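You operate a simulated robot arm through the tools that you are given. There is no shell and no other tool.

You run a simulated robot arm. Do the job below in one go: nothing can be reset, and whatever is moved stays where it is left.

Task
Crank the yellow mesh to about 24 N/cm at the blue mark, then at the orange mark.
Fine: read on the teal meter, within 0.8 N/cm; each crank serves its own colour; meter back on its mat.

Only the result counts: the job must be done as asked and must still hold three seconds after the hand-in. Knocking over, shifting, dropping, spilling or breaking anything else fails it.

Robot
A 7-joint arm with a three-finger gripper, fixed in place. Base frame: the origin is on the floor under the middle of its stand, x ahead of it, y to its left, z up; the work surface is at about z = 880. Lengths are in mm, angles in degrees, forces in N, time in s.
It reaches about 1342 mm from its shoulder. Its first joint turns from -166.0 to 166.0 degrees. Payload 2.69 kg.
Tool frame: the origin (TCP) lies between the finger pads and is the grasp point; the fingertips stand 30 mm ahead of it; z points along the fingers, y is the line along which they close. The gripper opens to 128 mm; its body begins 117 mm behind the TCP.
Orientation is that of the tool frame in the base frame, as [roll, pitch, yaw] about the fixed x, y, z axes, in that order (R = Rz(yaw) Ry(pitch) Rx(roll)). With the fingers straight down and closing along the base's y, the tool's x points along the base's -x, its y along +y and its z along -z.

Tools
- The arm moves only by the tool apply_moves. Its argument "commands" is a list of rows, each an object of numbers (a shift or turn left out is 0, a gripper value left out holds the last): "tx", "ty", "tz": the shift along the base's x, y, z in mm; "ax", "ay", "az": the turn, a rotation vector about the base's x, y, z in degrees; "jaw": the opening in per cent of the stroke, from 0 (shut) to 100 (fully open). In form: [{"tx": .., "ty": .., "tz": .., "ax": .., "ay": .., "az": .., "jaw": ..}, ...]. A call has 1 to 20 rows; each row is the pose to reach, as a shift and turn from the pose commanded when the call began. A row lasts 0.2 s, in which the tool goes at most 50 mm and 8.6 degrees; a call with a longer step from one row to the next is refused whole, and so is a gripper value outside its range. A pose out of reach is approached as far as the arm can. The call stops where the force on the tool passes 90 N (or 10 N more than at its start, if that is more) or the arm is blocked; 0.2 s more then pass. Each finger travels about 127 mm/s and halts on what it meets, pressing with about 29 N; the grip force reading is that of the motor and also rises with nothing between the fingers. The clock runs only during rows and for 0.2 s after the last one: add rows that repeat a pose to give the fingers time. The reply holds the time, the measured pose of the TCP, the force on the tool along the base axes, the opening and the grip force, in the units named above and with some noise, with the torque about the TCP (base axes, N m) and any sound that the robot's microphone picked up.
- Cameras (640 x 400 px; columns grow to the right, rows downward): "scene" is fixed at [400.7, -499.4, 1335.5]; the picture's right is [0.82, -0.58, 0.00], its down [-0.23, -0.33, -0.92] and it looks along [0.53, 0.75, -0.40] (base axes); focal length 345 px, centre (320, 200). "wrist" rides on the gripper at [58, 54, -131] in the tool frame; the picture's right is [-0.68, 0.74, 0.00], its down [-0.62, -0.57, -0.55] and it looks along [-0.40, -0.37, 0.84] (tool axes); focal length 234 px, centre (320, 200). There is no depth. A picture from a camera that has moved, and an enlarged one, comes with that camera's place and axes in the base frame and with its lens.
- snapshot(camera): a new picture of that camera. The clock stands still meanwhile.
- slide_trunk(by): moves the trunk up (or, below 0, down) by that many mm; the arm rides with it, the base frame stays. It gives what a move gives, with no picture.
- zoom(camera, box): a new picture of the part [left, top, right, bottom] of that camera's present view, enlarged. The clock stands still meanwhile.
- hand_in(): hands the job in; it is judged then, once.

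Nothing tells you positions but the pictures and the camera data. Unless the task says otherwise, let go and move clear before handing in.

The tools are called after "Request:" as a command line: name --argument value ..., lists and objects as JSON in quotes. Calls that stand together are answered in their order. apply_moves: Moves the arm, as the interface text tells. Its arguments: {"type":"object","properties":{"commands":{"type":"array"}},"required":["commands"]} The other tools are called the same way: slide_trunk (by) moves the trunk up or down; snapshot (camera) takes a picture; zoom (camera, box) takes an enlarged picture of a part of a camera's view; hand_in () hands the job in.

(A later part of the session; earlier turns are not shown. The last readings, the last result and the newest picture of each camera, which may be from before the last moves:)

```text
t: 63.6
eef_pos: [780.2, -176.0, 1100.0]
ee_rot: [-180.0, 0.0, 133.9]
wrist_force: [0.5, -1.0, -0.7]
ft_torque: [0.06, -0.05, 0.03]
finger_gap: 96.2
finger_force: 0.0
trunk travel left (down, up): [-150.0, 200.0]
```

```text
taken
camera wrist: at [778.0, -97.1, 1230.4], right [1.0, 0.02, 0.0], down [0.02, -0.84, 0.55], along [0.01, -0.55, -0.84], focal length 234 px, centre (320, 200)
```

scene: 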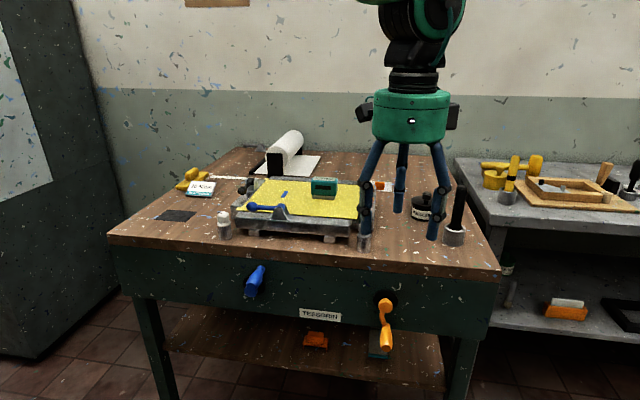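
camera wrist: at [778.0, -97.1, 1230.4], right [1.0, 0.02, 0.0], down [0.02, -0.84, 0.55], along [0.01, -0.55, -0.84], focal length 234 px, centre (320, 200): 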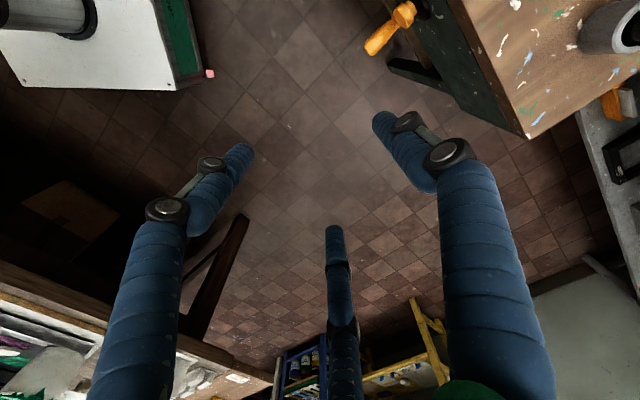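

Request:
apply_moves --commands '[{"tz": -15, "ax": 5.21, "ay": -5.39}, {"tz": -30, "ax": 10.42, "ay": -10.79}, {"tz": -45, "ax": 15.63, "ay": -16.18}, {"tz": -60, "ax": 20.84, "ay": -21.58}, {"tz": -75, "ax": 26.05, "ay": -26.97}, {"tz": -100, "ax": 31.26, "ay": -32.37}, {"tz": -125, "ax": 36.47, "ay": -37.76}, {"tz": -150, "ax": 41.68, "ay": -43.16}, {"tz": -180, "ax": 46.89, "ay": -48.55}, {"tz": -210, "ax": 52.1, "ay": -53.95}, {"tz": -240, "ax": 57.31, "ay": -59.34}, {"tz": -280, "ax": 62.52, "ay": -64.74}, {"tz": -320, "ax": 62.52, "ay": -64.74}, {"tz": -360, "ax": 62.52, "ay": -64.74}, {"tz": -390, "ax": 62.52, "ay": -64.74}, {"tz": -390, "ax": 62.52, "ay": -64.74}]'

Request:
snapshot --camera "scene"

Request:
snapshot --camera "wrist"

Request:
zoom --camera "wrist" --box '[230, 20, 390, 170]'

```text
t: 67.0
eef_pos: [780.4, -175.0, 709.4]
ee_rot: [90.0, 0.0, 133.9]
wrist_force: [-0.2, -1.1, -0.5]
ft_torque: [-0.01, -0.01, -0.01]
finger_gap: 95.9
finger_force: 0.1
trunk travel left (down, up): [-150.0, 200.0]
```

```text
taken
```

scene: 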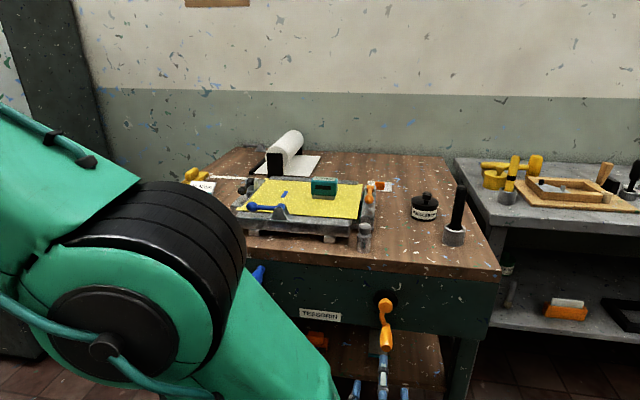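

```text
taken
camera wrist: at [645.2, -224.9, 762.8], right [0.47, -0.49, 0.74], down [0.03, -0.82, -0.57], along [0.88, 0.29, -0.37], focal length 234 px, centre (320, 200)
```

wrist: 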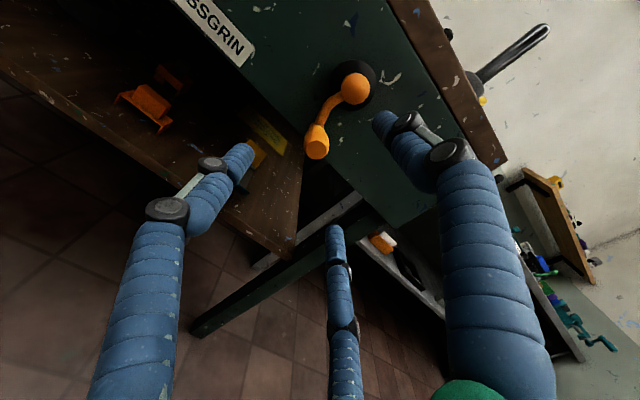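

```text
2.67 times, centred on (310, 95) of wrist
camera zoom: at [645.2, -224.9, 762.8], right [0.47, -0.49, 0.74], down [0.03, -0.82, -0.57], along [0.88, 0.29, -0.37], focal length 624 px, centre (347, 480)
```

zoom: 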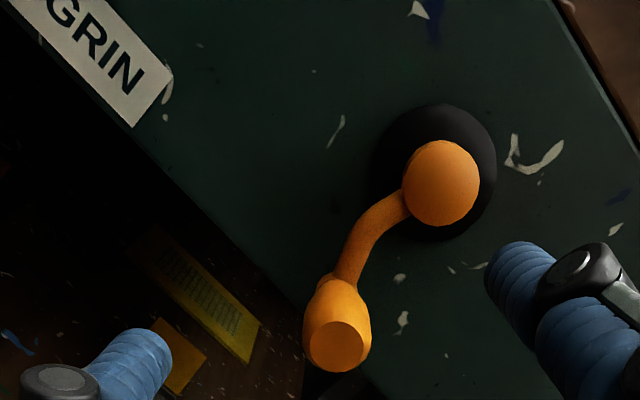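

Request:
apply_moves --commands '[{"tx": 24, "ty": 18.3, "tz": -7, "jaw": 65}, {"tx": 48.1, "ty": 36.6, "tz": -13.9, "jaw": 60}, {"tx": 48.1, "ty": 36.6, "tz": -13.9, "jaw": 60}]'

Request:
zoom --camera "wrist" --box '[220, 30, 400, 240]'

Request:
zoom --camera "scene" --box '[320, 270, 450, 400]'

```text
t: 67.8
eef_pos: [828.1, -137.6, 696.6]
ee_rot: [90.0, 0.0, 134.1]
wrist_force: [-0.2, 0.7, 0.9]
ft_torque: [0.03, 0.01, 0.0]
finger_gap: 77.0
finger_force: 0.0
trunk travel left (down, up): [-150.0, 200.0]
```

```text
1.90 times, centred on (310, 135) of wrist
camera zoom: at [694.0, -187.2, 749.4], right [0.47, -0.49, 0.74], down [0.03, -0.82, -0.57], along [0.88, 0.29, -0.37], focal length 446 px, centre (339, 324)
```

zoom: 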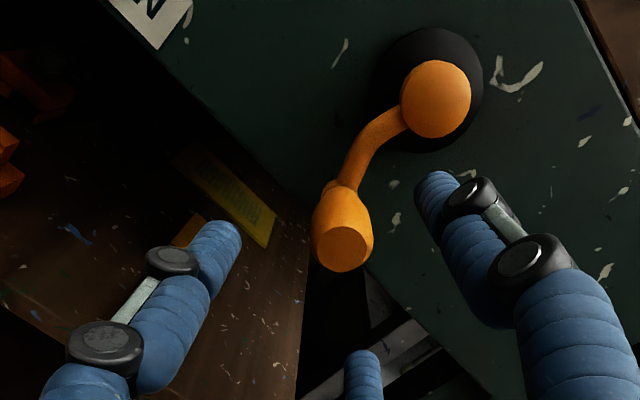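

```text
3.08 times, centred on (385, 335) of scene
camera zoom: at [400.7, -499.4, 1335.5], right [0.82, -0.58, 0.0], down [-0.23, -0.33, -0.92], along [0.53, 0.75, -0.4], focal length 1061 px, centre (120, -215)
```

zoom: 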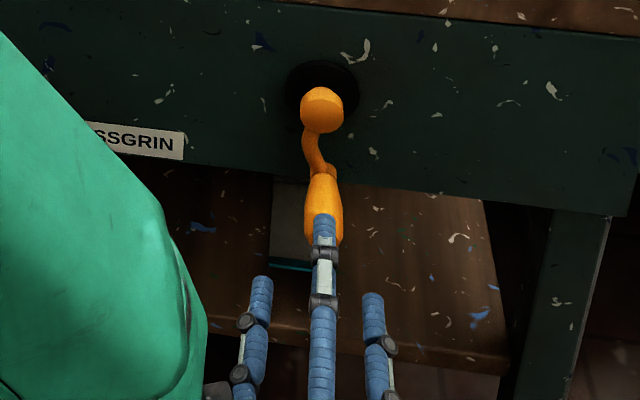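

Request:
apply_moves --commands '[{"tx": 15, "ty": 14.5, "tz": 0.5}, {"tx": 30, "ty": 29, "tz": 0.5}, {"tx": 45.3, "ty": 43.8, "tz": 0.5}, {"tx": 45.3, "ty": 43.8, "tz": 0.5}]'

Request:
zoom --camera "wrist" --box '[220, 30, 400, 240]'

Request:
zoom --camera "scene" --box '[320, 270, 450, 400]'

```text
t: 68.8
eef_pos: [873.9, -93.8, 695.2]
ee_rot: [90.1, 0.0, 134.1]
wrist_force: [0.5, -0.1, 0.1]
ft_torque: [0.05, 0.01, 0.02]
finger_gap: 76.8
finger_force: 0.0
trunk travel left (down, up): [-150.0, 200.0]
```

```text
1.90 times, centred on (310, 135) of wrist
camera zoom: at [738.7, -143.9, 749.4], right [0.47, -0.49, 0.74], down [0.03, -0.82, -0.57], along [0.88, 0.29, -0.37], focal length 446 px, centre (339, 324)
```

zoom: 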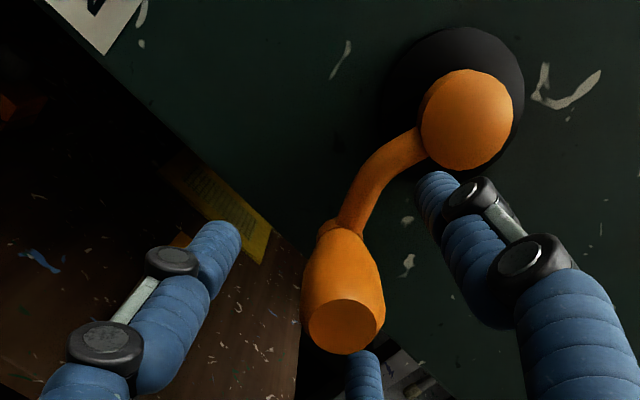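

```text
3.08 times, centred on (385, 335) of scene
camera zoom: at [400.7, -499.4, 1335.5], right [0.82, -0.58, 0.0], down [-0.23, -0.33, -0.92], along [0.53, 0.75, -0.4], focal length 1061 px, centre (120, -215)
```

zoom: 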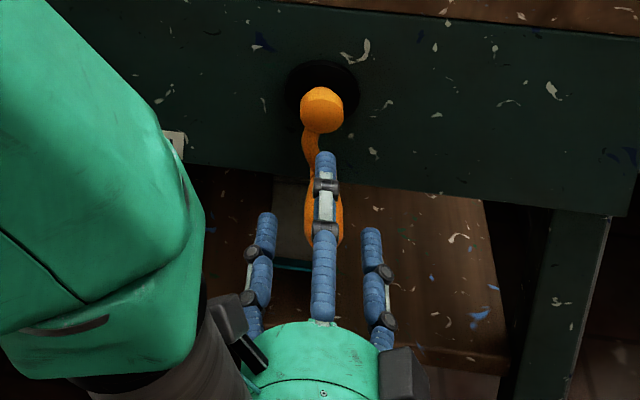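

Request:
apply_moves --commands '[{"tx": 0.7, "ty": -0.7, "tz": -0.5, "jaw": 50}, {"tx": 0.7, "ty": -0.7, "tz": -0.5, "jaw": 40}, {"tx": 0.7, "ty": -0.7, "tz": -0.5, "jaw": 32}, {"tx": 0.7, "ty": -0.7, "tz": -0.5, "jaw": 26}, {"tx": 0.7, "ty": -0.7, "tz": -0.5, "jaw": 26}]'

Request:
zoom --camera "wrist" --box '[240, 100, 400, 240]'

Request:
zoom --camera "scene" --box '[300, 165, 350, 205]'

```text
t: 70.0
eef_pos: [873.3, -95.9, 696.1]
ee_rot: [90.0, -0.1, 133.9]
wrist_force: [0.0, 0.8, 0.0]
ft_torque: [0.0, 0.01, -0.01]
finger_gap: 33.2
finger_force: 0.0
trunk travel left (down, up): [-150.0, 200.0]
```

```text
2.86 times, centred on (320, 170) of wrist
camera zoom: at [739.4, -145.0, 749.2], right [0.47, -0.49, 0.74], down [0.03, -0.82, -0.57], along [0.88, 0.29, -0.37], focal length 669 px, centre (320, 286)
```

zoom: 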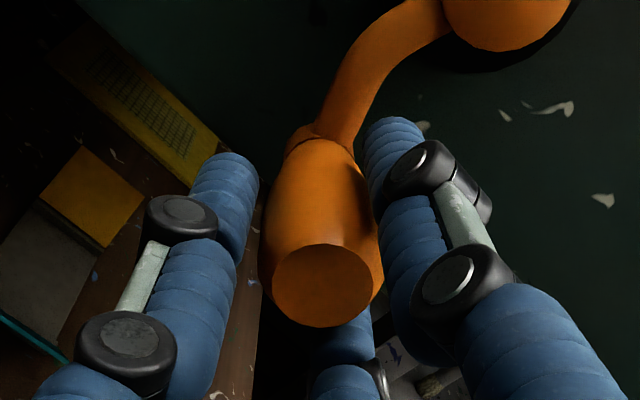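

```text
10.00 times, centred on (325, 185) of scene
camera zoom: at [400.7, -499.4, 1335.5], right [0.82, -0.58, 0.0], down [-0.23, -0.33, -0.92], along [0.53, 0.75, -0.4], focal length 3449 px, centre (270, 350)
```

zoom: 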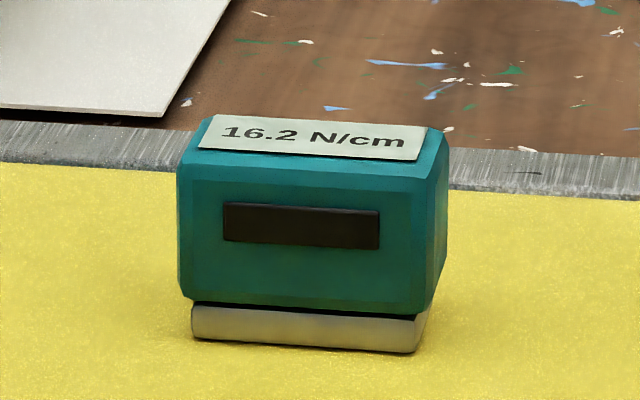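

Request:
apply_moves --commands '[{"tx": 6.63, "ty": -6.87, "tz": 1.68}, {"tx": 13.05, "ty": -13.51, "tz": 4.68}, {"tx": 19.1, "ty": -19.77, "tz": 8.93}, {"tx": 24.68, "ty": -25.56, "tz": 14.35}, {"tx": 29.68, "ty": -30.74, "tz": 20.84}, {"tx": 29.68, "ty": -30.74, "tz": 20.84}]'

Request:
snapshot --camera "wrist"

Request:
zoom --camera "scene" --box '[300, 165, 350, 205]'

```text
t: 71.4
eef_pos: [903.6, -126.0, 718.0]
ee_rot: [90.0, 0.0, 134.0]
wrist_force: [0.6, -0.7, -0.8]
ft_torque: [-0.03, 0.0, -0.04]
finger_gap: 34.2
finger_force: 0.6
trunk travel left (down, up): [-150.0, 200.0]
```

```text
taken
camera wrist: at [769.5, -175.4, 770.5], right [0.47, -0.49, 0.74], down [0.03, -0.82, -0.57], along [0.88, 0.29, -0.37], focal length 234 px, centre (320, 200)
```

wrist: 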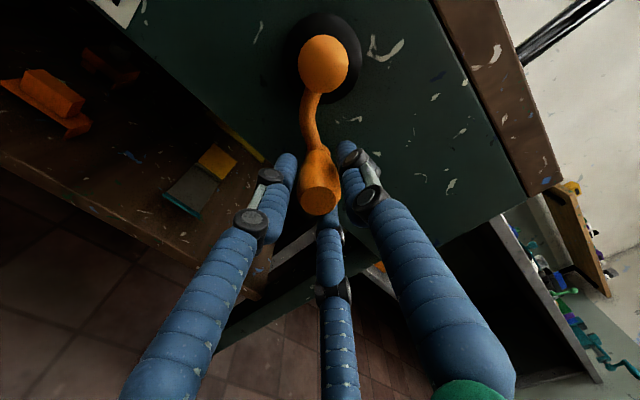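

```text
10.00 times, centred on (325, 185) of scene
camera zoom: at [400.7, -499.4, 1335.5], right [0.82, -0.58, 0.0], down [-0.23, -0.33, -0.92], along [0.53, 0.75, -0.4], focal length 3449 px, centre (270, 350)
```

zoom: 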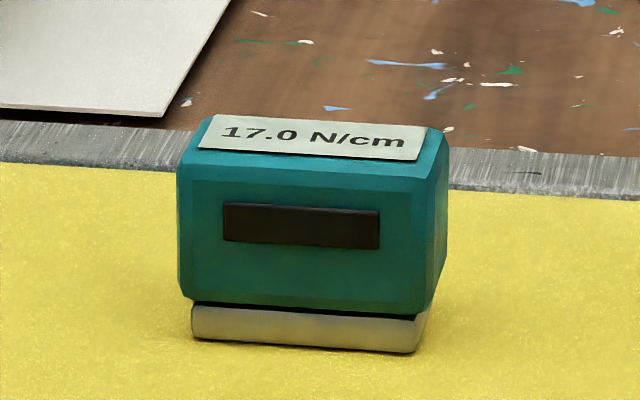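

Counter-clockwise raises the orange side too: 16.2 went to 17.0 over 40°. Continuing counter-clockwise.

Request:
apply_moves --commands '[{"tx": 4.33, "ty": -4.49, "tz": 7.43}, {"tx": 7.91, "ty": -8.19, "tz": 15.65}, {"tx": 10.64, "ty": -11.02, "tz": 24.51}, {"tx": 12.5, "ty": -12.94, "tz": 33.83}, {"tx": 13.44, "ty": -13.91, "tz": 43.43}, {"tx": 13.44, "ty": -13.91, "tz": 53.13}, {"tx": 12.5, "ty": -12.94, "tz": 62.73}, {"tx": 10.64, "ty": -11.02, "tz": 72.05}, {"tx": 7.91, "ty": -8.19, "tz": 80.91}, {"tx": 4.33, "ty": -4.49, "tz": 89.13}]'

Request:
snapshot --camera "wrist"

Request:
zoom --camera "scene" --box '[300, 165, 350, 205]'

Request:
snapshot --camera "scene"

```text
t: 73.6
eef_pos: [908.4, -130.6, 805.1]
ee_rot: [90.0, 0.0, 134.0]
wrist_force: [-0.2, -0.2, -0.2]
ft_torque: [-0.02, 0.02, -0.04]
finger_gap: 33.3
finger_force: 0.0
trunk travel left (down, up): [-150.0, 200.0]
```

```text
taken
camera wrist: at [773.7, -179.6, 859.3], right [0.47, -0.49, 0.74], down [0.03, -0.82, -0.57], along [0.88, 0.29, -0.37], focal length 234 px, centre (320, 200)
```

wrist: 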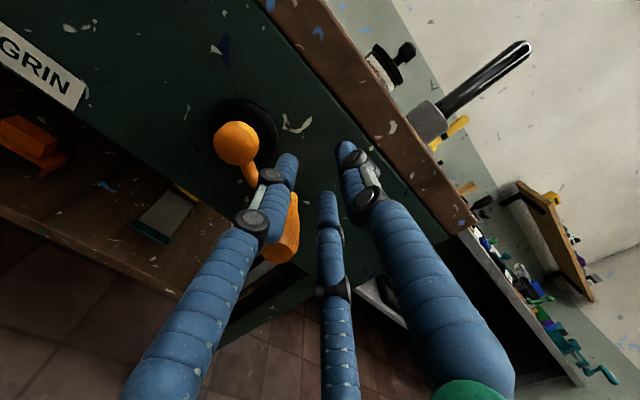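

```text
10.00 times, centred on (325, 185) of scene
camera zoom: at [400.7, -499.4, 1335.5], right [0.82, -0.58, 0.0], down [-0.23, -0.33, -0.92], along [0.53, 0.75, -0.4], focal length 3449 px, centre (270, 350)
```

zoom: 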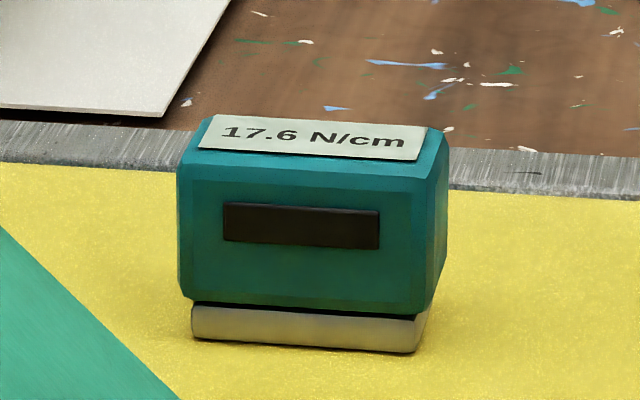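

```text
taken
```

scene: 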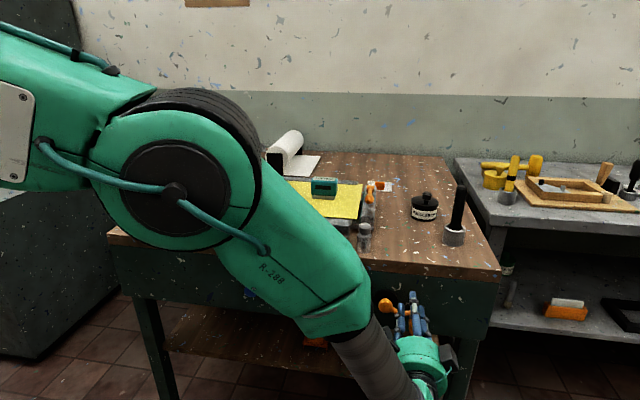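

The orange handle slipped out of the loose cage partway, and the reading is 17.6. I'll look closely before moving anything.

Request:
zoom --camera "wrist" --box '[200, 90, 400, 290]'

Request:
zoom --camera "scene" --box '[350, 270, 460, 360]'

```text
2.00 times, centred on (300, 190) of wrist
camera zoom: at [773.7, -179.6, 859.3], right [0.47, -0.49, 0.74], down [0.03, -0.82, -0.57], along [0.88, 0.29, -0.37], focal length 468 px, centre (360, 220)
```

zoom: 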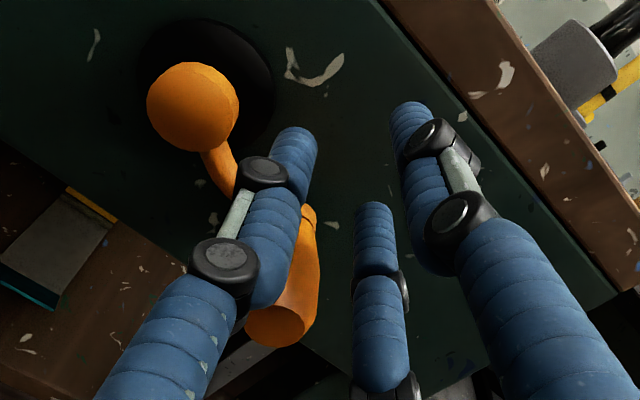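

```text
4.44 times, centred on (405, 315) of scene
camera zoom: at [400.7, -499.4, 1335.5], right [0.82, -0.58, 0.0], down [-0.23, -0.33, -0.92], along [0.53, 0.75, -0.4], focal length 1533 px, centre (-58, -311)
```

zoom: 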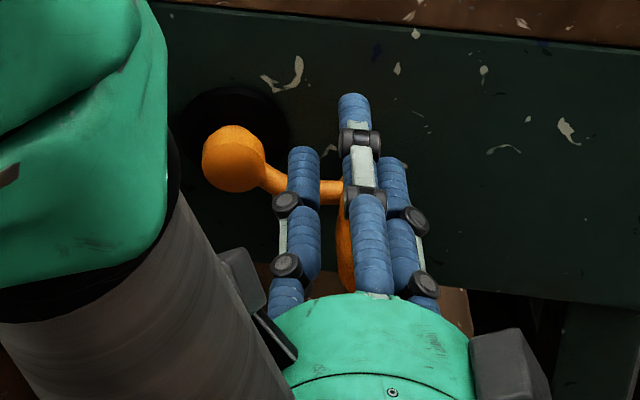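

The handle dropped out between the two lower fingers and is now at about θ = -8° (r = 736, z = 755). I'll back straight out, re-centre on it, go slightly deeper and use a tighter cage.

Request:
apply_moves --commands '[{"tx": -15, "ty": -14.5}, {"tx": -35, "ty": -33.8}, {"tx": -50.4, "ty": -48.6, "jaw": 60}, {"tx": -46, "ty": -53, "tz": -25, "jaw": 60}, {"tx": -42.5, "ty": -56.8, "tz": -50.6, "jaw": 60}, {"tx": -42.5, "ty": -56.8, "tz": -50.6, "jaw": 60}]'

Request:
zoom --camera "wrist" --box '[220, 40, 400, 240]'

Request:
zoom --camera "scene" --box '[300, 165, 350, 205]'

```text
t: 75.0
eef_pos: [866.5, -188.1, 754.4]
ee_rot: [89.9, 0.0, 134.1]
wrist_force: [0.2, 0.3, -0.9]
ft_torque: [0.03, -0.02, 0.02]
finger_gap: 77.0
finger_force: 0.0
trunk travel left (down, up): [-150.0, 200.0]
```

```text
2.00 times, centred on (310, 140) of wrist
camera zoom: at [731.7, -237.3, 808.2], right [0.47, -0.49, 0.74], down [0.03, -0.82, -0.57], along [0.88, 0.29, -0.37], focal length 468 px, centre (340, 320)
```

zoom: 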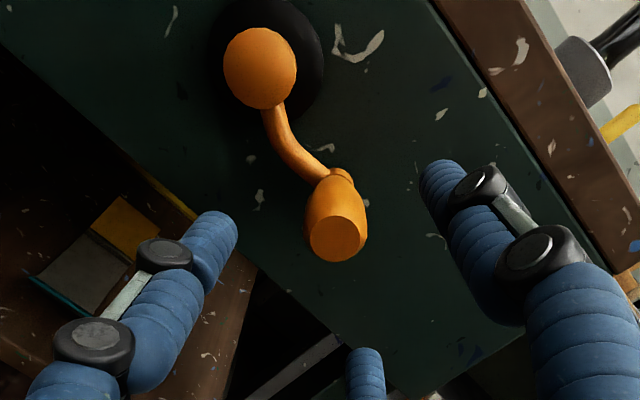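

```text
10.00 times, centred on (325, 185) of scene
camera zoom: at [400.7, -499.4, 1335.5], right [0.82, -0.58, 0.0], down [-0.23, -0.33, -0.92], along [0.53, 0.75, -0.4], focal length 3449 px, centre (270, 350)
```

zoom: 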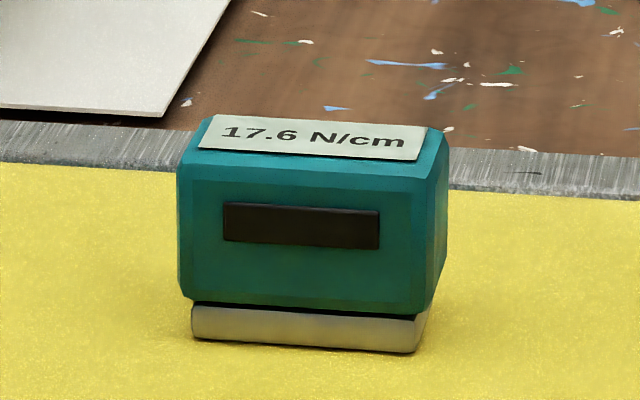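

Request:
apply_moves --commands '[{"tx": 18, "ty": 16.5, "tz": -2.8}, {"tx": 36, "ty": 33, "tz": -2.8}, {"tx": 53.5, "ty": 49.7, "tz": -2.8}, {"tx": 53.5, "ty": 49.7, "tz": -2.8, "jaw": 50}, {"tx": 53.5, "ty": 49.7, "tz": -2.8, "jaw": 40}, {"tx": 53.5, "ty": 49.7, "tz": -2.8, "jaw": 32}, {"tx": 53.5, "ty": 49.7, "tz": -2.8, "jaw": 26}, {"tx": 53.5, "ty": 49.7, "tz": -2.8, "jaw": 24}, {"tx": 53.5, "ty": 49.7, "tz": -2.8, "jaw": 24}]'

Request:
zoom --camera "wrist" --box '[240, 100, 400, 240]'

Request:
zoom --camera "scene" --box '[350, 270, 460, 360]'

```text
t: 77.0
eef_pos: [919.8, -138.3, 752.4]
ee_rot: [90.0, 0.0, 133.9]
wrist_force: [4.8, -2.5, -2.3]
ft_torque: [-0.04, -0.01, -0.16]
finger_gap: 34.7
finger_force: 2.7
trunk travel left (down, up): [-150.0, 200.0]
```

```text
2.86 times, centred on (320, 170) of wrist
camera zoom: at [784.5, -187.7, 805.5], right [0.47, -0.49, 0.74], down [0.03, -0.82, -0.57], along [0.88, 0.29, -0.37], focal length 669 px, centre (320, 286)
```

zoom: 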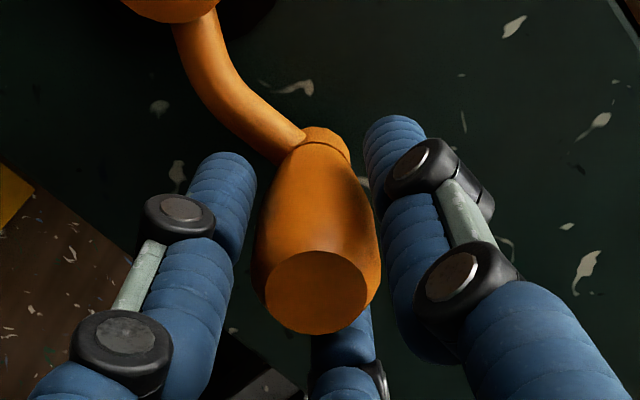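

```text
4.44 times, centred on (405, 315) of scene
camera zoom: at [400.7, -499.4, 1335.5], right [0.82, -0.58, 0.0], down [-0.23, -0.33, -0.92], along [0.53, 0.75, -0.4], focal length 1533 px, centre (-58, -311)
```

zoom: 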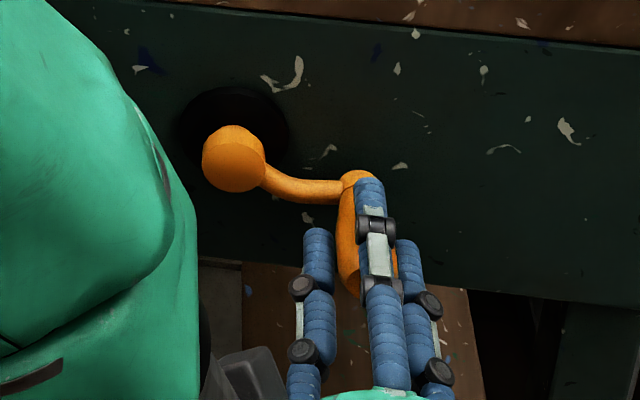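

Request:
apply_moves --commands '[{"jaw": 24}, {"jaw": 24}]'

Request:
snapshot --camera "wrist"

```text
t: 77.6
eef_pos: [919.0, -137.6, 752.8]
ee_rot: [90.0, -0.1, 134.1]
wrist_force: [1.9, -3.9, -2.2]
ft_torque: [-0.03, 0.06, -0.16]
finger_gap: 33.9
finger_force: 2.0
trunk travel left (down, up): [-150.0, 200.0]
```

```text
taken
camera wrist: at [784.0, -187.3, 805.5], right [0.47, -0.49, 0.74], down [0.03, -0.82, -0.57], along [0.88, 0.29, -0.37], focal length 234 px, centre (320, 200)
```

wrist: 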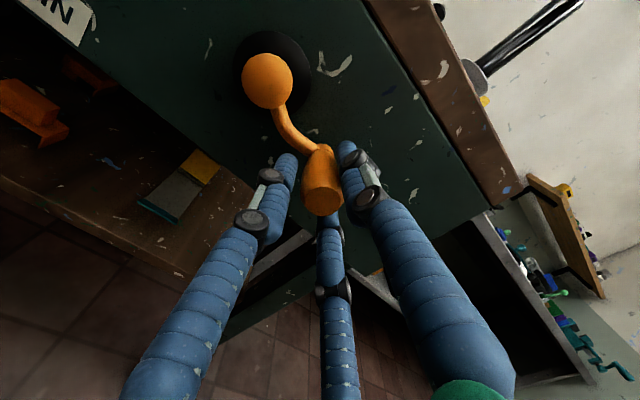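

Request:
apply_moves --commands '[{"tx": 1.04, "ty": -1.08}, {"tx": 1.04, "ty": -1.08}]'

Request:
apply_moves --commands '[{"tx": 1.04, "ty": -1.08}, {"tx": 1.04, "ty": -1.08}]'

```text
t: 78.2
eef_pos: [919.4, -138.1, 751.2]
ee_rot: [89.9, 0.0, 134.0]
wrist_force: [0.2, 1.0, -1.4]
ft_torque: [0.01, -0.01, 0.04]
finger_gap: 31.5
finger_force: 0.6
trunk travel left (down, up): [-150.0, 200.0]
```

```text
t: 78.8
eef_pos: [921.6, -140.1, 752.4]
ee_rot: [90.0, -0.1, 133.9]
wrist_force: [-0.9, 2.7, -0.8]
ft_torque: [0.0, 0.0, 0.0]
finger_gap: 31.7
finger_force: 7.9
trunk travel left (down, up): [-150.0, 200.0]
```

Force feedback shows the true handle radius is nearer 71.6 mm. With that corrected, I'll turn slowly and watch the forces.

Request:
apply_moves --commands '[{"tx": -0.94, "ty": 0.97, "tz": 0}, {"tx": -0.6, "ty": 0.62, "tz": 3.9}, {"tx": -0.26, "ty": 0.27, "tz": 7.81}, {"tx": -0.17, "ty": 0.17, "tz": 11.5}, {"tx": -0.17, "ty": 0.17, "tz": 15.3}]'

Request:
snapshot --camera "wrist"

Request:
zoom --camera "scene" --box '[300, 165, 350, 205]'

```text
t: 80.0
eef_pos: [920.7, -139.3, 768.4]
ee_rot: [90.0, 0.0, 134.0]
wrist_force: [-1.0, 1.6, -1.2]
ft_torque: [0.0, 0.0, 0.08]
finger_gap: 32.4
finger_force: 1.2
trunk travel left (down, up): [-150.0, 200.0]
```

```text
taken
camera wrist: at [786.6, -189.2, 821.5], right [0.47, -0.49, 0.74], down [0.03, -0.82, -0.57], along [0.88, 0.29, -0.37], focal length 234 px, centre (320, 200)
```

wrist: 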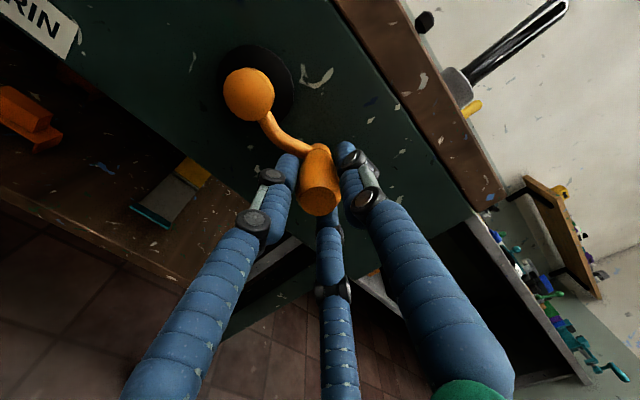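

```text
10.00 times, centred on (325, 185) of scene
camera zoom: at [400.7, -499.4, 1335.5], right [0.82, -0.58, 0.0], down [-0.23, -0.33, -0.92], along [0.53, 0.75, -0.4], focal length 3449 px, centre (270, 350)
```

zoom: 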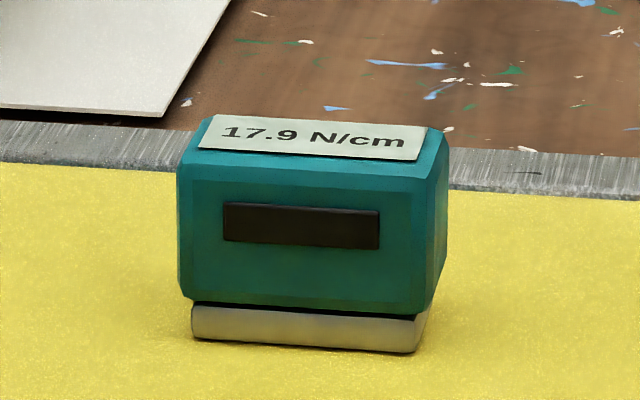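

Request:
apply_moves --commands '[{"tx": -0.87, "ty": 0.9, "tz": 7.38, "jaw": 25}, {"tx": -1.85, "ty": 1.92, "tz": 14.68}, {"tx": -3.36, "ty": 3.48, "tz": 21.78}, {"tx": -5.38, "ty": 5.57, "tz": 28.62}, {"tx": -7.88, "ty": 8.16, "tz": 35.12}, {"tx": -10.84, "ty": 11.23, "tz": 41.21}]'

Request:
snapshot --camera "wrist"

Request:
zoom --camera "scene" --box '[300, 165, 350, 205]'

```text
t: 81.4
eef_pos: [909.8, -129.0, 809.2]
ee_rot: [90.0, 0.0, 134.1]
wrist_force: [-0.2, -0.7, 0.1]
ft_torque: [-0.03, 0.03, 0.01]
finger_gap: 32.5
finger_force: 0.5
trunk travel left (down, up): [-150.0, 200.0]
```

```text
taken
camera wrist: at [775.7, -178.2, 863.0], right [0.47, -0.49, 0.74], down [0.03, -0.82, -0.57], along [0.88, 0.29, -0.37], focal length 234 px, centre (320, 200)
```

wrist: 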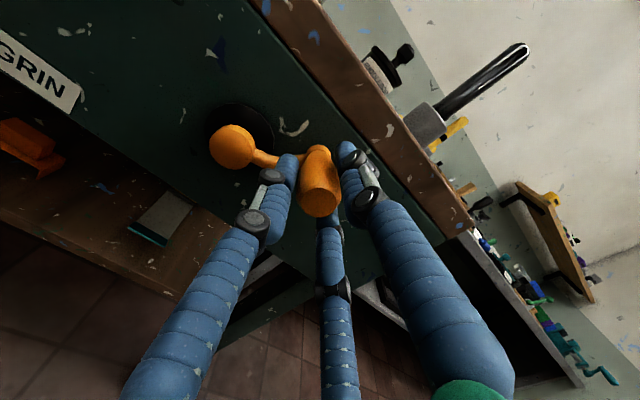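

```text
10.00 times, centred on (325, 185) of scene
camera zoom: at [400.7, -499.4, 1335.5], right [0.82, -0.58, 0.0], down [-0.23, -0.33, -0.92], along [0.53, 0.75, -0.4], focal length 3449 px, centre (270, 350)
```

zoom: 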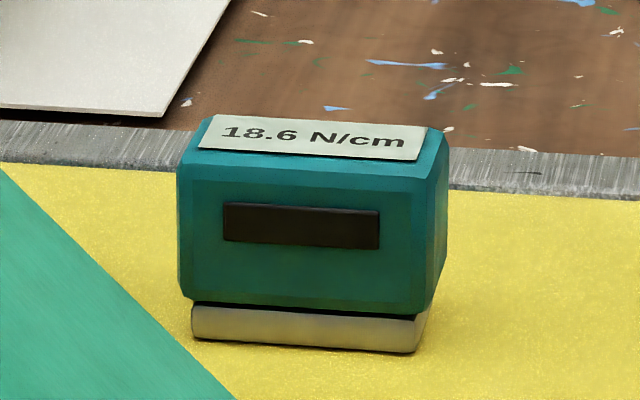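

Request:
apply_moves --commands '[{"tx": -3.99, "ty": 4.14, "tz": 6.49}, {"tx": -8.5, "ty": 8.8, "tz": 12.24}, {"tx": -13.46, "ty": 13.94, "tz": 17.15}, {"tx": -18.81, "ty": 19.47, "tz": 21.15}, {"tx": -24.45, "ty": 25.31, "tz": 24.19}, {"tx": -30.3, "ty": 31.38, "tz": 26.21}, {"tx": -36.28, "ty": 37.57, "tz": 27.19}, {"tx": -42.31, "ty": 43.81, "tz": 27.12}, {"tx": -48.28, "ty": 49.99, "tz": 25.99}, {"tx": -54.11, "ty": 56.03, "tz": 23.81}]'

Request:
snapshot --camera "wrist"

Request:
snapshot --camera "scene"

Request:
zoom --camera "scene" --box '[300, 165, 350, 205]'

```text
t: 83.6
eef_pos: [856.8, -71.6, 833.2]
ee_rot: [90.0, 0.0, 134.0]
wrist_force: [0.5, 0.2, -0.6]
ft_torque: [-0.03, 0.01, 0.0]
finger_gap: 32.3
finger_force: 0.8
trunk travel left (down, up): [-150.0, 200.0]
```

```text
taken
camera wrist: at [721.8, -121.4, 886.9], right [0.47, -0.49, 0.74], down [0.03, -0.82, -0.57], along [0.88, 0.29, -0.37], focal length 234 px, centre (320, 200)
```

wrist: 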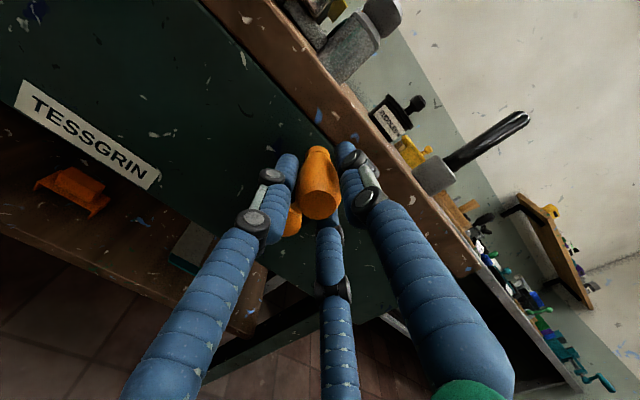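

```text
taken
```

scene: 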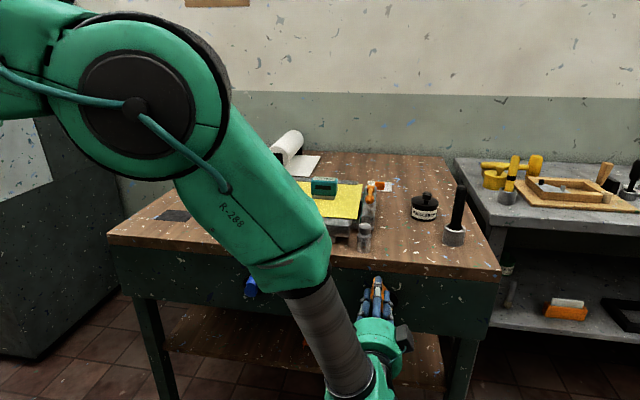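

```text
10.00 times, centred on (325, 185) of scene
camera zoom: at [400.7, -499.4, 1335.5], right [0.82, -0.58, 0.0], down [-0.23, -0.33, -0.92], along [0.53, 0.75, -0.4], focal length 3449 px, centre (270, 350)
```

zoom: 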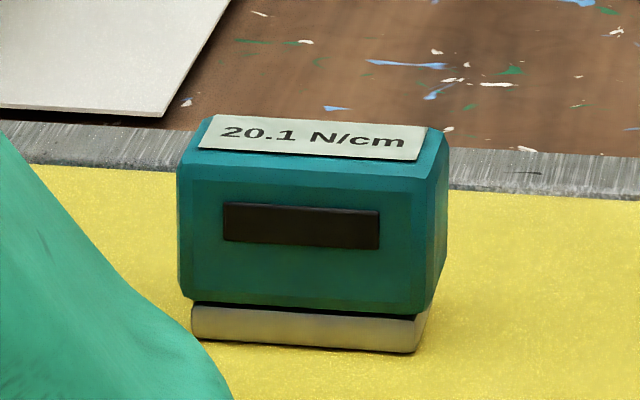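

Request:
apply_moves --commands '[{"tx": -5.61, "ty": 5.8, "tz": -3.17}, {"tx": -10.89, "ty": 11.28, "tz": -7.31}, {"tx": -15.8, "ty": 16.36, "tz": -12.34}, {"tx": -20.24, "ty": 20.95, "tz": -18.2}, {"tx": -24.15, "ty": 25.0, "tz": -24.79}, {"tx": -27.48, "ty": 28.45, "tz": -32.02}, {"tx": -30.16, "ty": 31.23, "tz": -39.78}, {"tx": -32.17, "ty": 33.31, "tz": -47.95}, {"tx": -33.48, "ty": 34.66, "tz": -56.41}, {"tx": -34.05, "ty": 35.26, "tz": -65.04}]'

Request:
snapshot --camera "wrist"

Request:
snapshot --camera "scene"

Request:
zoom --camera "scene" --box '[300, 165, 350, 205]'

```text
t: 85.8
eef_pos: [822.6, -36.5, 768.8]
ee_rot: [90.1, 0.1, 134.0]
wrist_force: [0.4, -0.8, -0.3]
ft_torque: [-0.03, 0.03, -0.04]
finger_gap: 32.6
finger_force: 0.4
trunk travel left (down, up): [-150.0, 200.0]
```

```text
taken
camera wrist: at [687.7, -86.3, 821.5], right [0.47, -0.49, 0.74], down [0.03, -0.82, -0.57], along [0.88, 0.29, -0.37], focal length 234 px, centre (320, 200)
```

wrist: 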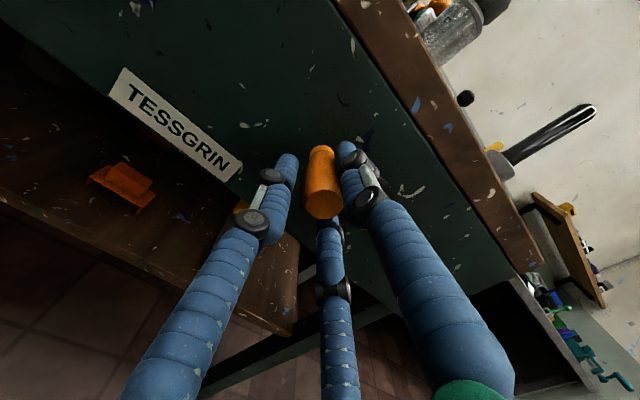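

```text
taken
```

scene: 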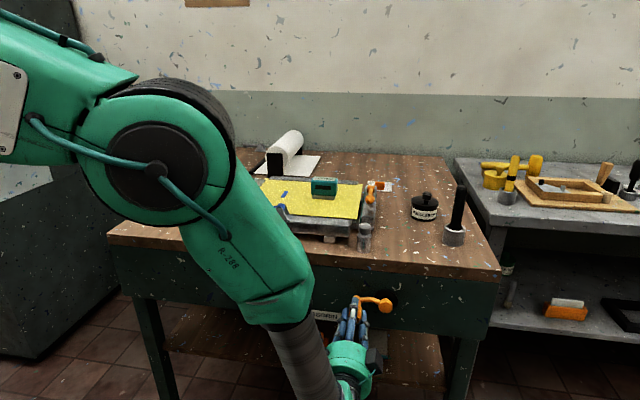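

```text
10.00 times, centred on (325, 185) of scene
camera zoom: at [400.7, -499.4, 1335.5], right [0.82, -0.58, 0.0], down [-0.23, -0.33, -0.92], along [0.53, 0.75, -0.4], focal length 3449 px, centre (270, 350)
```

zoom: 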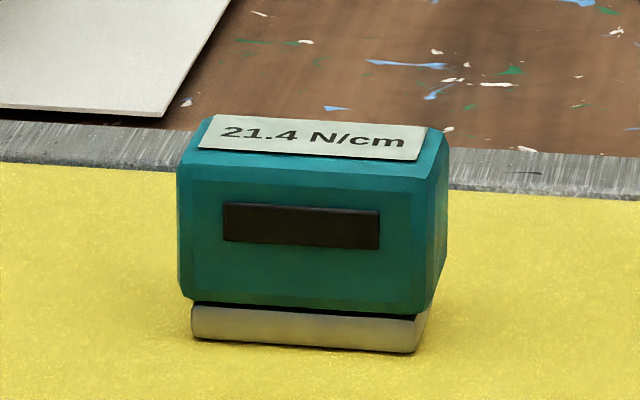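

Request:
apply_moves --commands '[{"tx": 0.16, "ty": -0.17, "tz": -8.67}, {"tx": 1.05, "ty": -1.09, "tz": -17.24}, {"tx": 2.66, "ty": -2.75, "tz": -25.6}, {"tx": 4.97, "ty": -5.14, "tz": -33.6}, {"tx": 7.93, "ty": -8.21, "tz": -41.15}, {"tx": 11.51, "ty": -11.92, "tz": -48.12}, {"tx": 15.66, "ty": -16.21, "tz": -54.41}, {"tx": 20.31, "ty": -21.03, "tz": -59.92}, {"tx": 25.38, "ty": -26.28, "tz": -64.58}, {"tx": 30.82, "ty": -31.91, "tz": -68.31}, {"tx": 36.53, "ty": -37.82, "tz": -71.06}, {"tx": 42.43, "ty": -43.93, "tz": -72.79}, {"tx": 48.43, "ty": -50.15, "tz": -73.47}, {"tx": 54.45, "ty": -56.38, "tz": -73.09}]'

Request:
snapshot --camera "wrist"

Request:
snapshot --camera "scene"

Request:
zoom --camera "scene" --box '[300, 165, 350, 205]'

```text
t: 88.8
eef_pos: [876.9, -94.2, 695.6]
ee_rot: [90.0, 0.0, 134.0]
wrist_force: [-0.4, 0.4, -0.3]
ft_torque: [-0.01, -0.01, -0.03]
finger_gap: 32.3
finger_force: 0.1
trunk travel left (down, up): [-150.0, 200.0]
```

```text
taken
camera wrist: at [742.7, -143.2, 748.9], right [0.47, -0.49, 0.74], down [0.03, -0.82, -0.57], along [0.88, 0.29, -0.37], focal length 234 px, centre (320, 200)
```

wrist: 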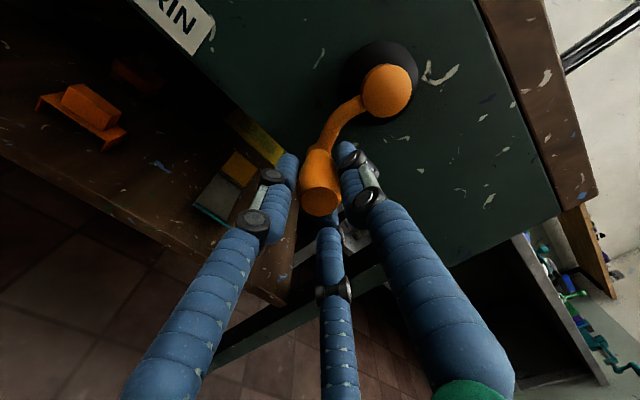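

```text
taken
```

scene: 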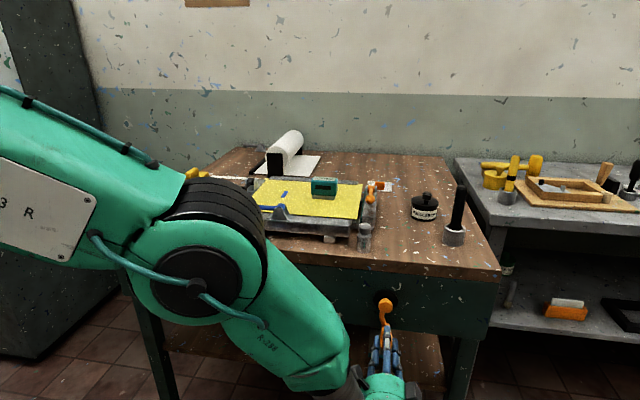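

```text
10.00 times, centred on (325, 185) of scene
camera zoom: at [400.7, -499.4, 1335.5], right [0.82, -0.58, 0.0], down [-0.23, -0.33, -0.92], along [0.53, 0.75, -0.4], focal length 3449 px, centre (270, 350)
```

zoom: 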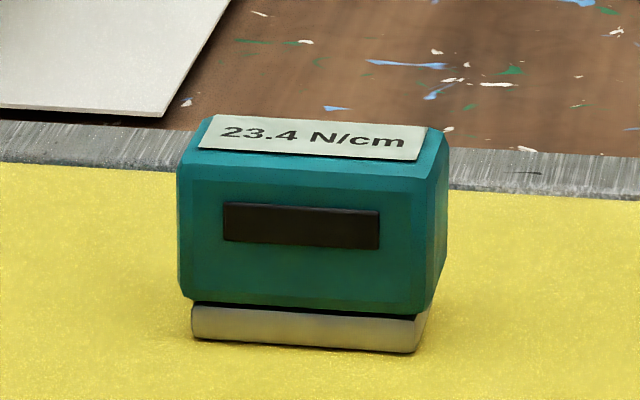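

Request:
apply_moves --commands '[{"tx": 5.94, "ty": -6.15, "tz": 1.43}, {"tx": 11.71, "ty": -12.13, "tz": 3.89}, {"tx": 17.24, "ty": -17.85, "tz": 7.35}, {"tx": 22.42, "ty": -23.22, "tz": 11.75}, {"tx": 23.83, "ty": -24.68, "tz": 13.17}, {"tx": 23.83, "ty": -24.68, "tz": 13.17}]'

Request:
zoom --camera "scene" --box '[300, 165, 350, 205]'

```text
t: 90.2
eef_pos: [900.6, -117.6, 708.0]
ee_rot: [89.9, 0.0, 134.0]
wrist_force: [-1.1, 0.9, -1.5]
ft_torque: [0.0, 0.01, 0.01]
finger_gap: 32.3
finger_force: 0.3
trunk travel left (down, up): [-150.0, 200.0]
```

```text
10.00 times, centred on (325, 185) of scene
camera zoom: at [400.7, -499.4, 1335.5], right [0.82, -0.58, 0.0], down [-0.23, -0.33, -0.92], along [0.53, 0.75, -0.4], focal length 3449 px, centre (270, 350)
```

zoom: 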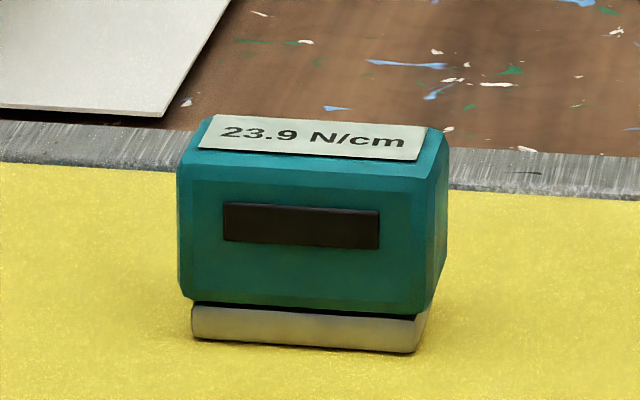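

Orange reads 23.9. I'll release the crank, back out, and go fetch the meter to re-check the blue mark, since the two sides may be coupled.

Request:
apply_moves --commands '[{"jaw": 40}, {"jaw": 55}, {"jaw": 60}, {"tx": -20, "ty": -19.3}, {"tx": -48, "ty": -46.4}, {"tx": -79.1, "ty": -76.4}, {"tx": -79.1, "ty": -76.4}]'

Request:
zoom --camera "scene" --box '[300, 165, 350, 205]'

Request:
snapshot --camera "wrist"

```text
t: 91.8
eef_pos: [820.8, -194.5, 708.8]
ee_rot: [90.0, 0.1, 134.0]
wrist_force: [0.7, 0.0, -0.6]
ft_torque: [0.0, 0.02, 0.0]
finger_gap: 76.8
finger_force: 0.1
trunk travel left (down, up): [-150.0, 200.0]
```

```text
10.00 times, centred on (325, 185) of scene
camera zoom: at [400.7, -499.4, 1335.5], right [0.82, -0.58, 0.0], down [-0.23, -0.33, -0.92], along [0.53, 0.75, -0.4], focal length 3449 px, centre (270, 350)
```

zoom: 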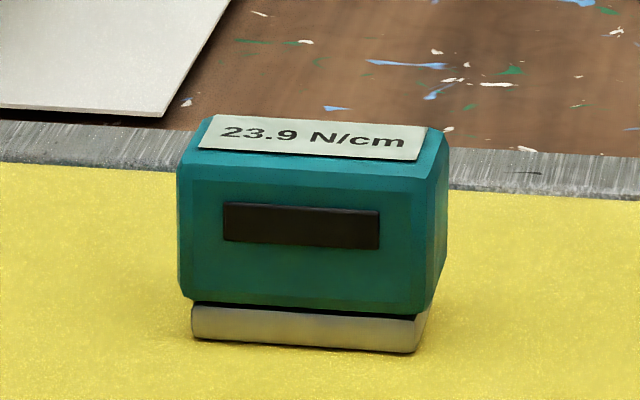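

```text
taken
camera wrist: at [687.0, -244.4, 761.0], right [0.47, -0.49, 0.74], down [0.03, -0.82, -0.57], along [0.88, 0.29, -0.37], focal length 234 px, centre (320, 200)
```

wrist: 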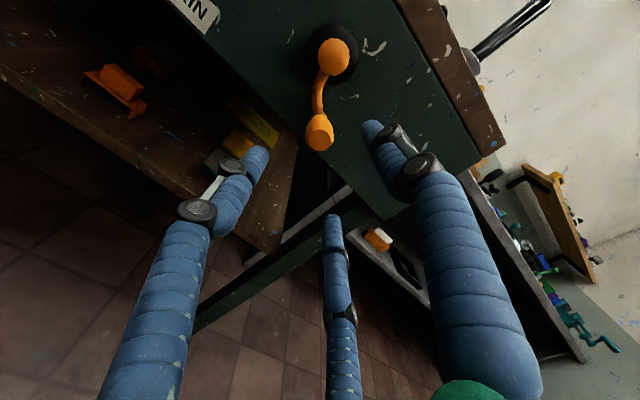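

Request:
apply_moves --commands '[{"tz": 33, "ax": -5.21, "ay": 5.39}, {"tz": 66, "ax": -10.42, "ay": 10.79}, {"tz": 99, "ax": -15.63, "ay": 16.18}, {"tz": 132, "ax": -20.84, "ay": 21.58}, {"tz": 165, "ax": -26.05, "ay": 26.97}, {"tz": 198, "ax": -31.26, "ay": 32.37}, {"tz": 231, "ax": -36.47, "ay": 37.76}, {"tz": 264, "ax": -41.68, "ay": 43.16}, {"tz": 297, "ax": -46.89, "ay": 48.55}, {"tz": 330, "ax": -52.1, "ay": 53.95}, {"tz": 362, "ax": -57.31, "ay": 59.34}, {"tz": 392, "ax": -62.52, "ay": 64.74}, {"tz": 392, "ax": -62.52, "ay": 64.74}]'

Request:
apply_moves --commands '[{"tx": 10, "ty": 38.3, "az": 7.5, "jaw": 75}, {"tx": 20, "ty": 76.6, "az": 15}, {"tx": 30, "ty": 114.9, "az": 22.5}, {"tx": 40, "ty": 153.2, "az": 30}, {"tx": 50, "ty": 191.5, "az": 37.5}, {"tx": 60, "ty": 229.8, "az": 45}, {"tx": 70, "ty": 268.1, "az": 52.5}, {"tx": 80, "ty": 306.4, "az": 60}, {"tx": 90, "ty": 344.7, "az": 67.5}, {"tx": 100, "ty": 383, "az": 75}, {"tx": 110, "ty": 421.3, "az": 82.5}, {"tx": 120, "ty": 459.6, "az": 90}, {"tx": 120, "ty": 459.6, "tz": -40, "az": 90}, {"tx": 120, "ty": 459.6, "tz": -70, "az": 90}, {"tx": 120, "ty": 459.6, "tz": -70, "az": 90}]'

Request:
snapshot --camera "wrist"

Request:
snapshot --camera "scene"

```text
t: 94.6
eef_pos: [822.6, -193.5, 1100.5]
ee_rot: [-179.9, 0.0, 134.0]
wrist_force: [-0.2, 0.8, 0.3]
ft_torque: [-0.05, 0.05, 0.0]
finger_gap: 76.9
finger_force: 0.0
trunk travel left (down, up): [-150.0, 200.0]
```

```text
t: 97.8
eef_pos: [941.9, 265.3, 1030.1]
ee_rot: [179.9, 0.0, -136.0]
wrist_force: [0.6, -0.9, 0.5]
ft_torque: [0.0, 0.02, 0.0]
finger_gap: 96.0
finger_force: 0.1
trunk travel left (down, up): [-150.0, 200.0]
```

```text
taken
camera wrist: at [862.8, 262.3, 1160.4], right [-0.03, 1.0, 0.0], down [0.84, 0.02, 0.55], along [0.55, 0.01, -0.84], focal length 234 px, centre (320, 200)
```

wrist: 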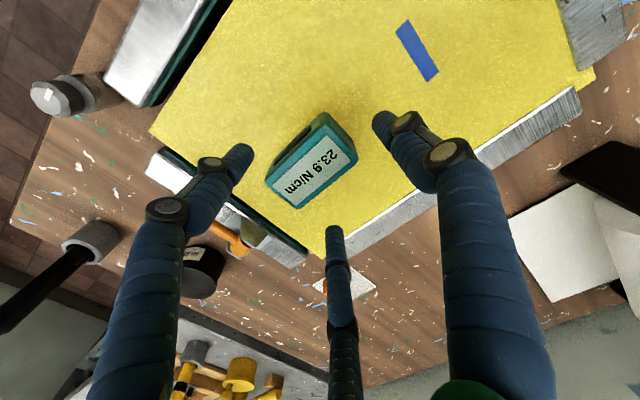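

```text
taken
```

scene: 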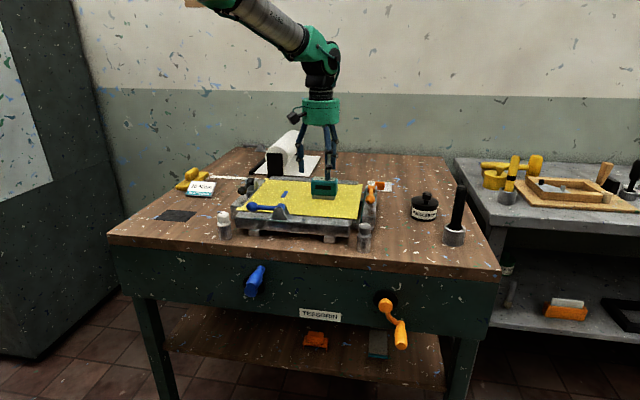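

Request:
apply_moves --commands '[{"tz": -30}, {"tz": -50}, {"tz": -59.5}, {"tz": -59.5, "jaw": 62}, {"tz": -59.5, "jaw": 52}, {"tz": -59.5, "jaw": 44}, {"tz": -59.5, "jaw": 38}, {"tz": -59.5, "jaw": 30}, {"tz": -59.5, "jaw": 25}, {"tz": -59.5, "jaw": 25}, {"tz": -50}, {"tz": -20}, {"tz": 10}, {"tz": 10}]'

Request:
snapshot --camera "wrist"

```text
t: 100.8
eef_pos: [940.9, 264.8, 1040.5]
ee_rot: [-180.0, 0.0, -136.0]
wrist_force: [-0.5, -0.7, -2.5]
ft_torque: [0.01, -0.04, 0.01]
finger_gap: 52.2
finger_force: 29.8
trunk travel left (down, up): [-150.0, 200.0]
```

```text
taken
camera wrist: at [862.2, 262.9, 1171.3], right [-0.02, 1.0, 0.0], down [0.84, 0.02, 0.55], along [0.55, 0.01, -0.84], focal length 234 px, centre (320, 200)
```

wrist: 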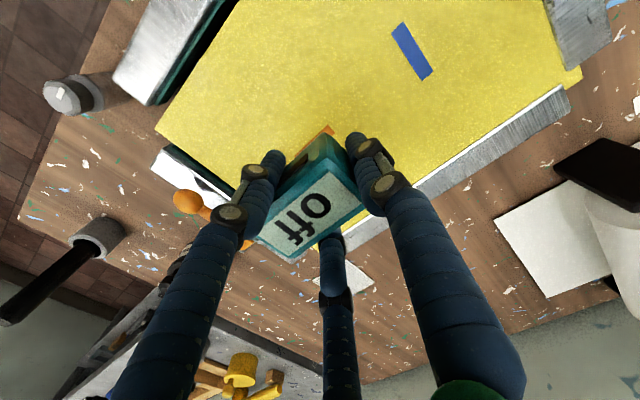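

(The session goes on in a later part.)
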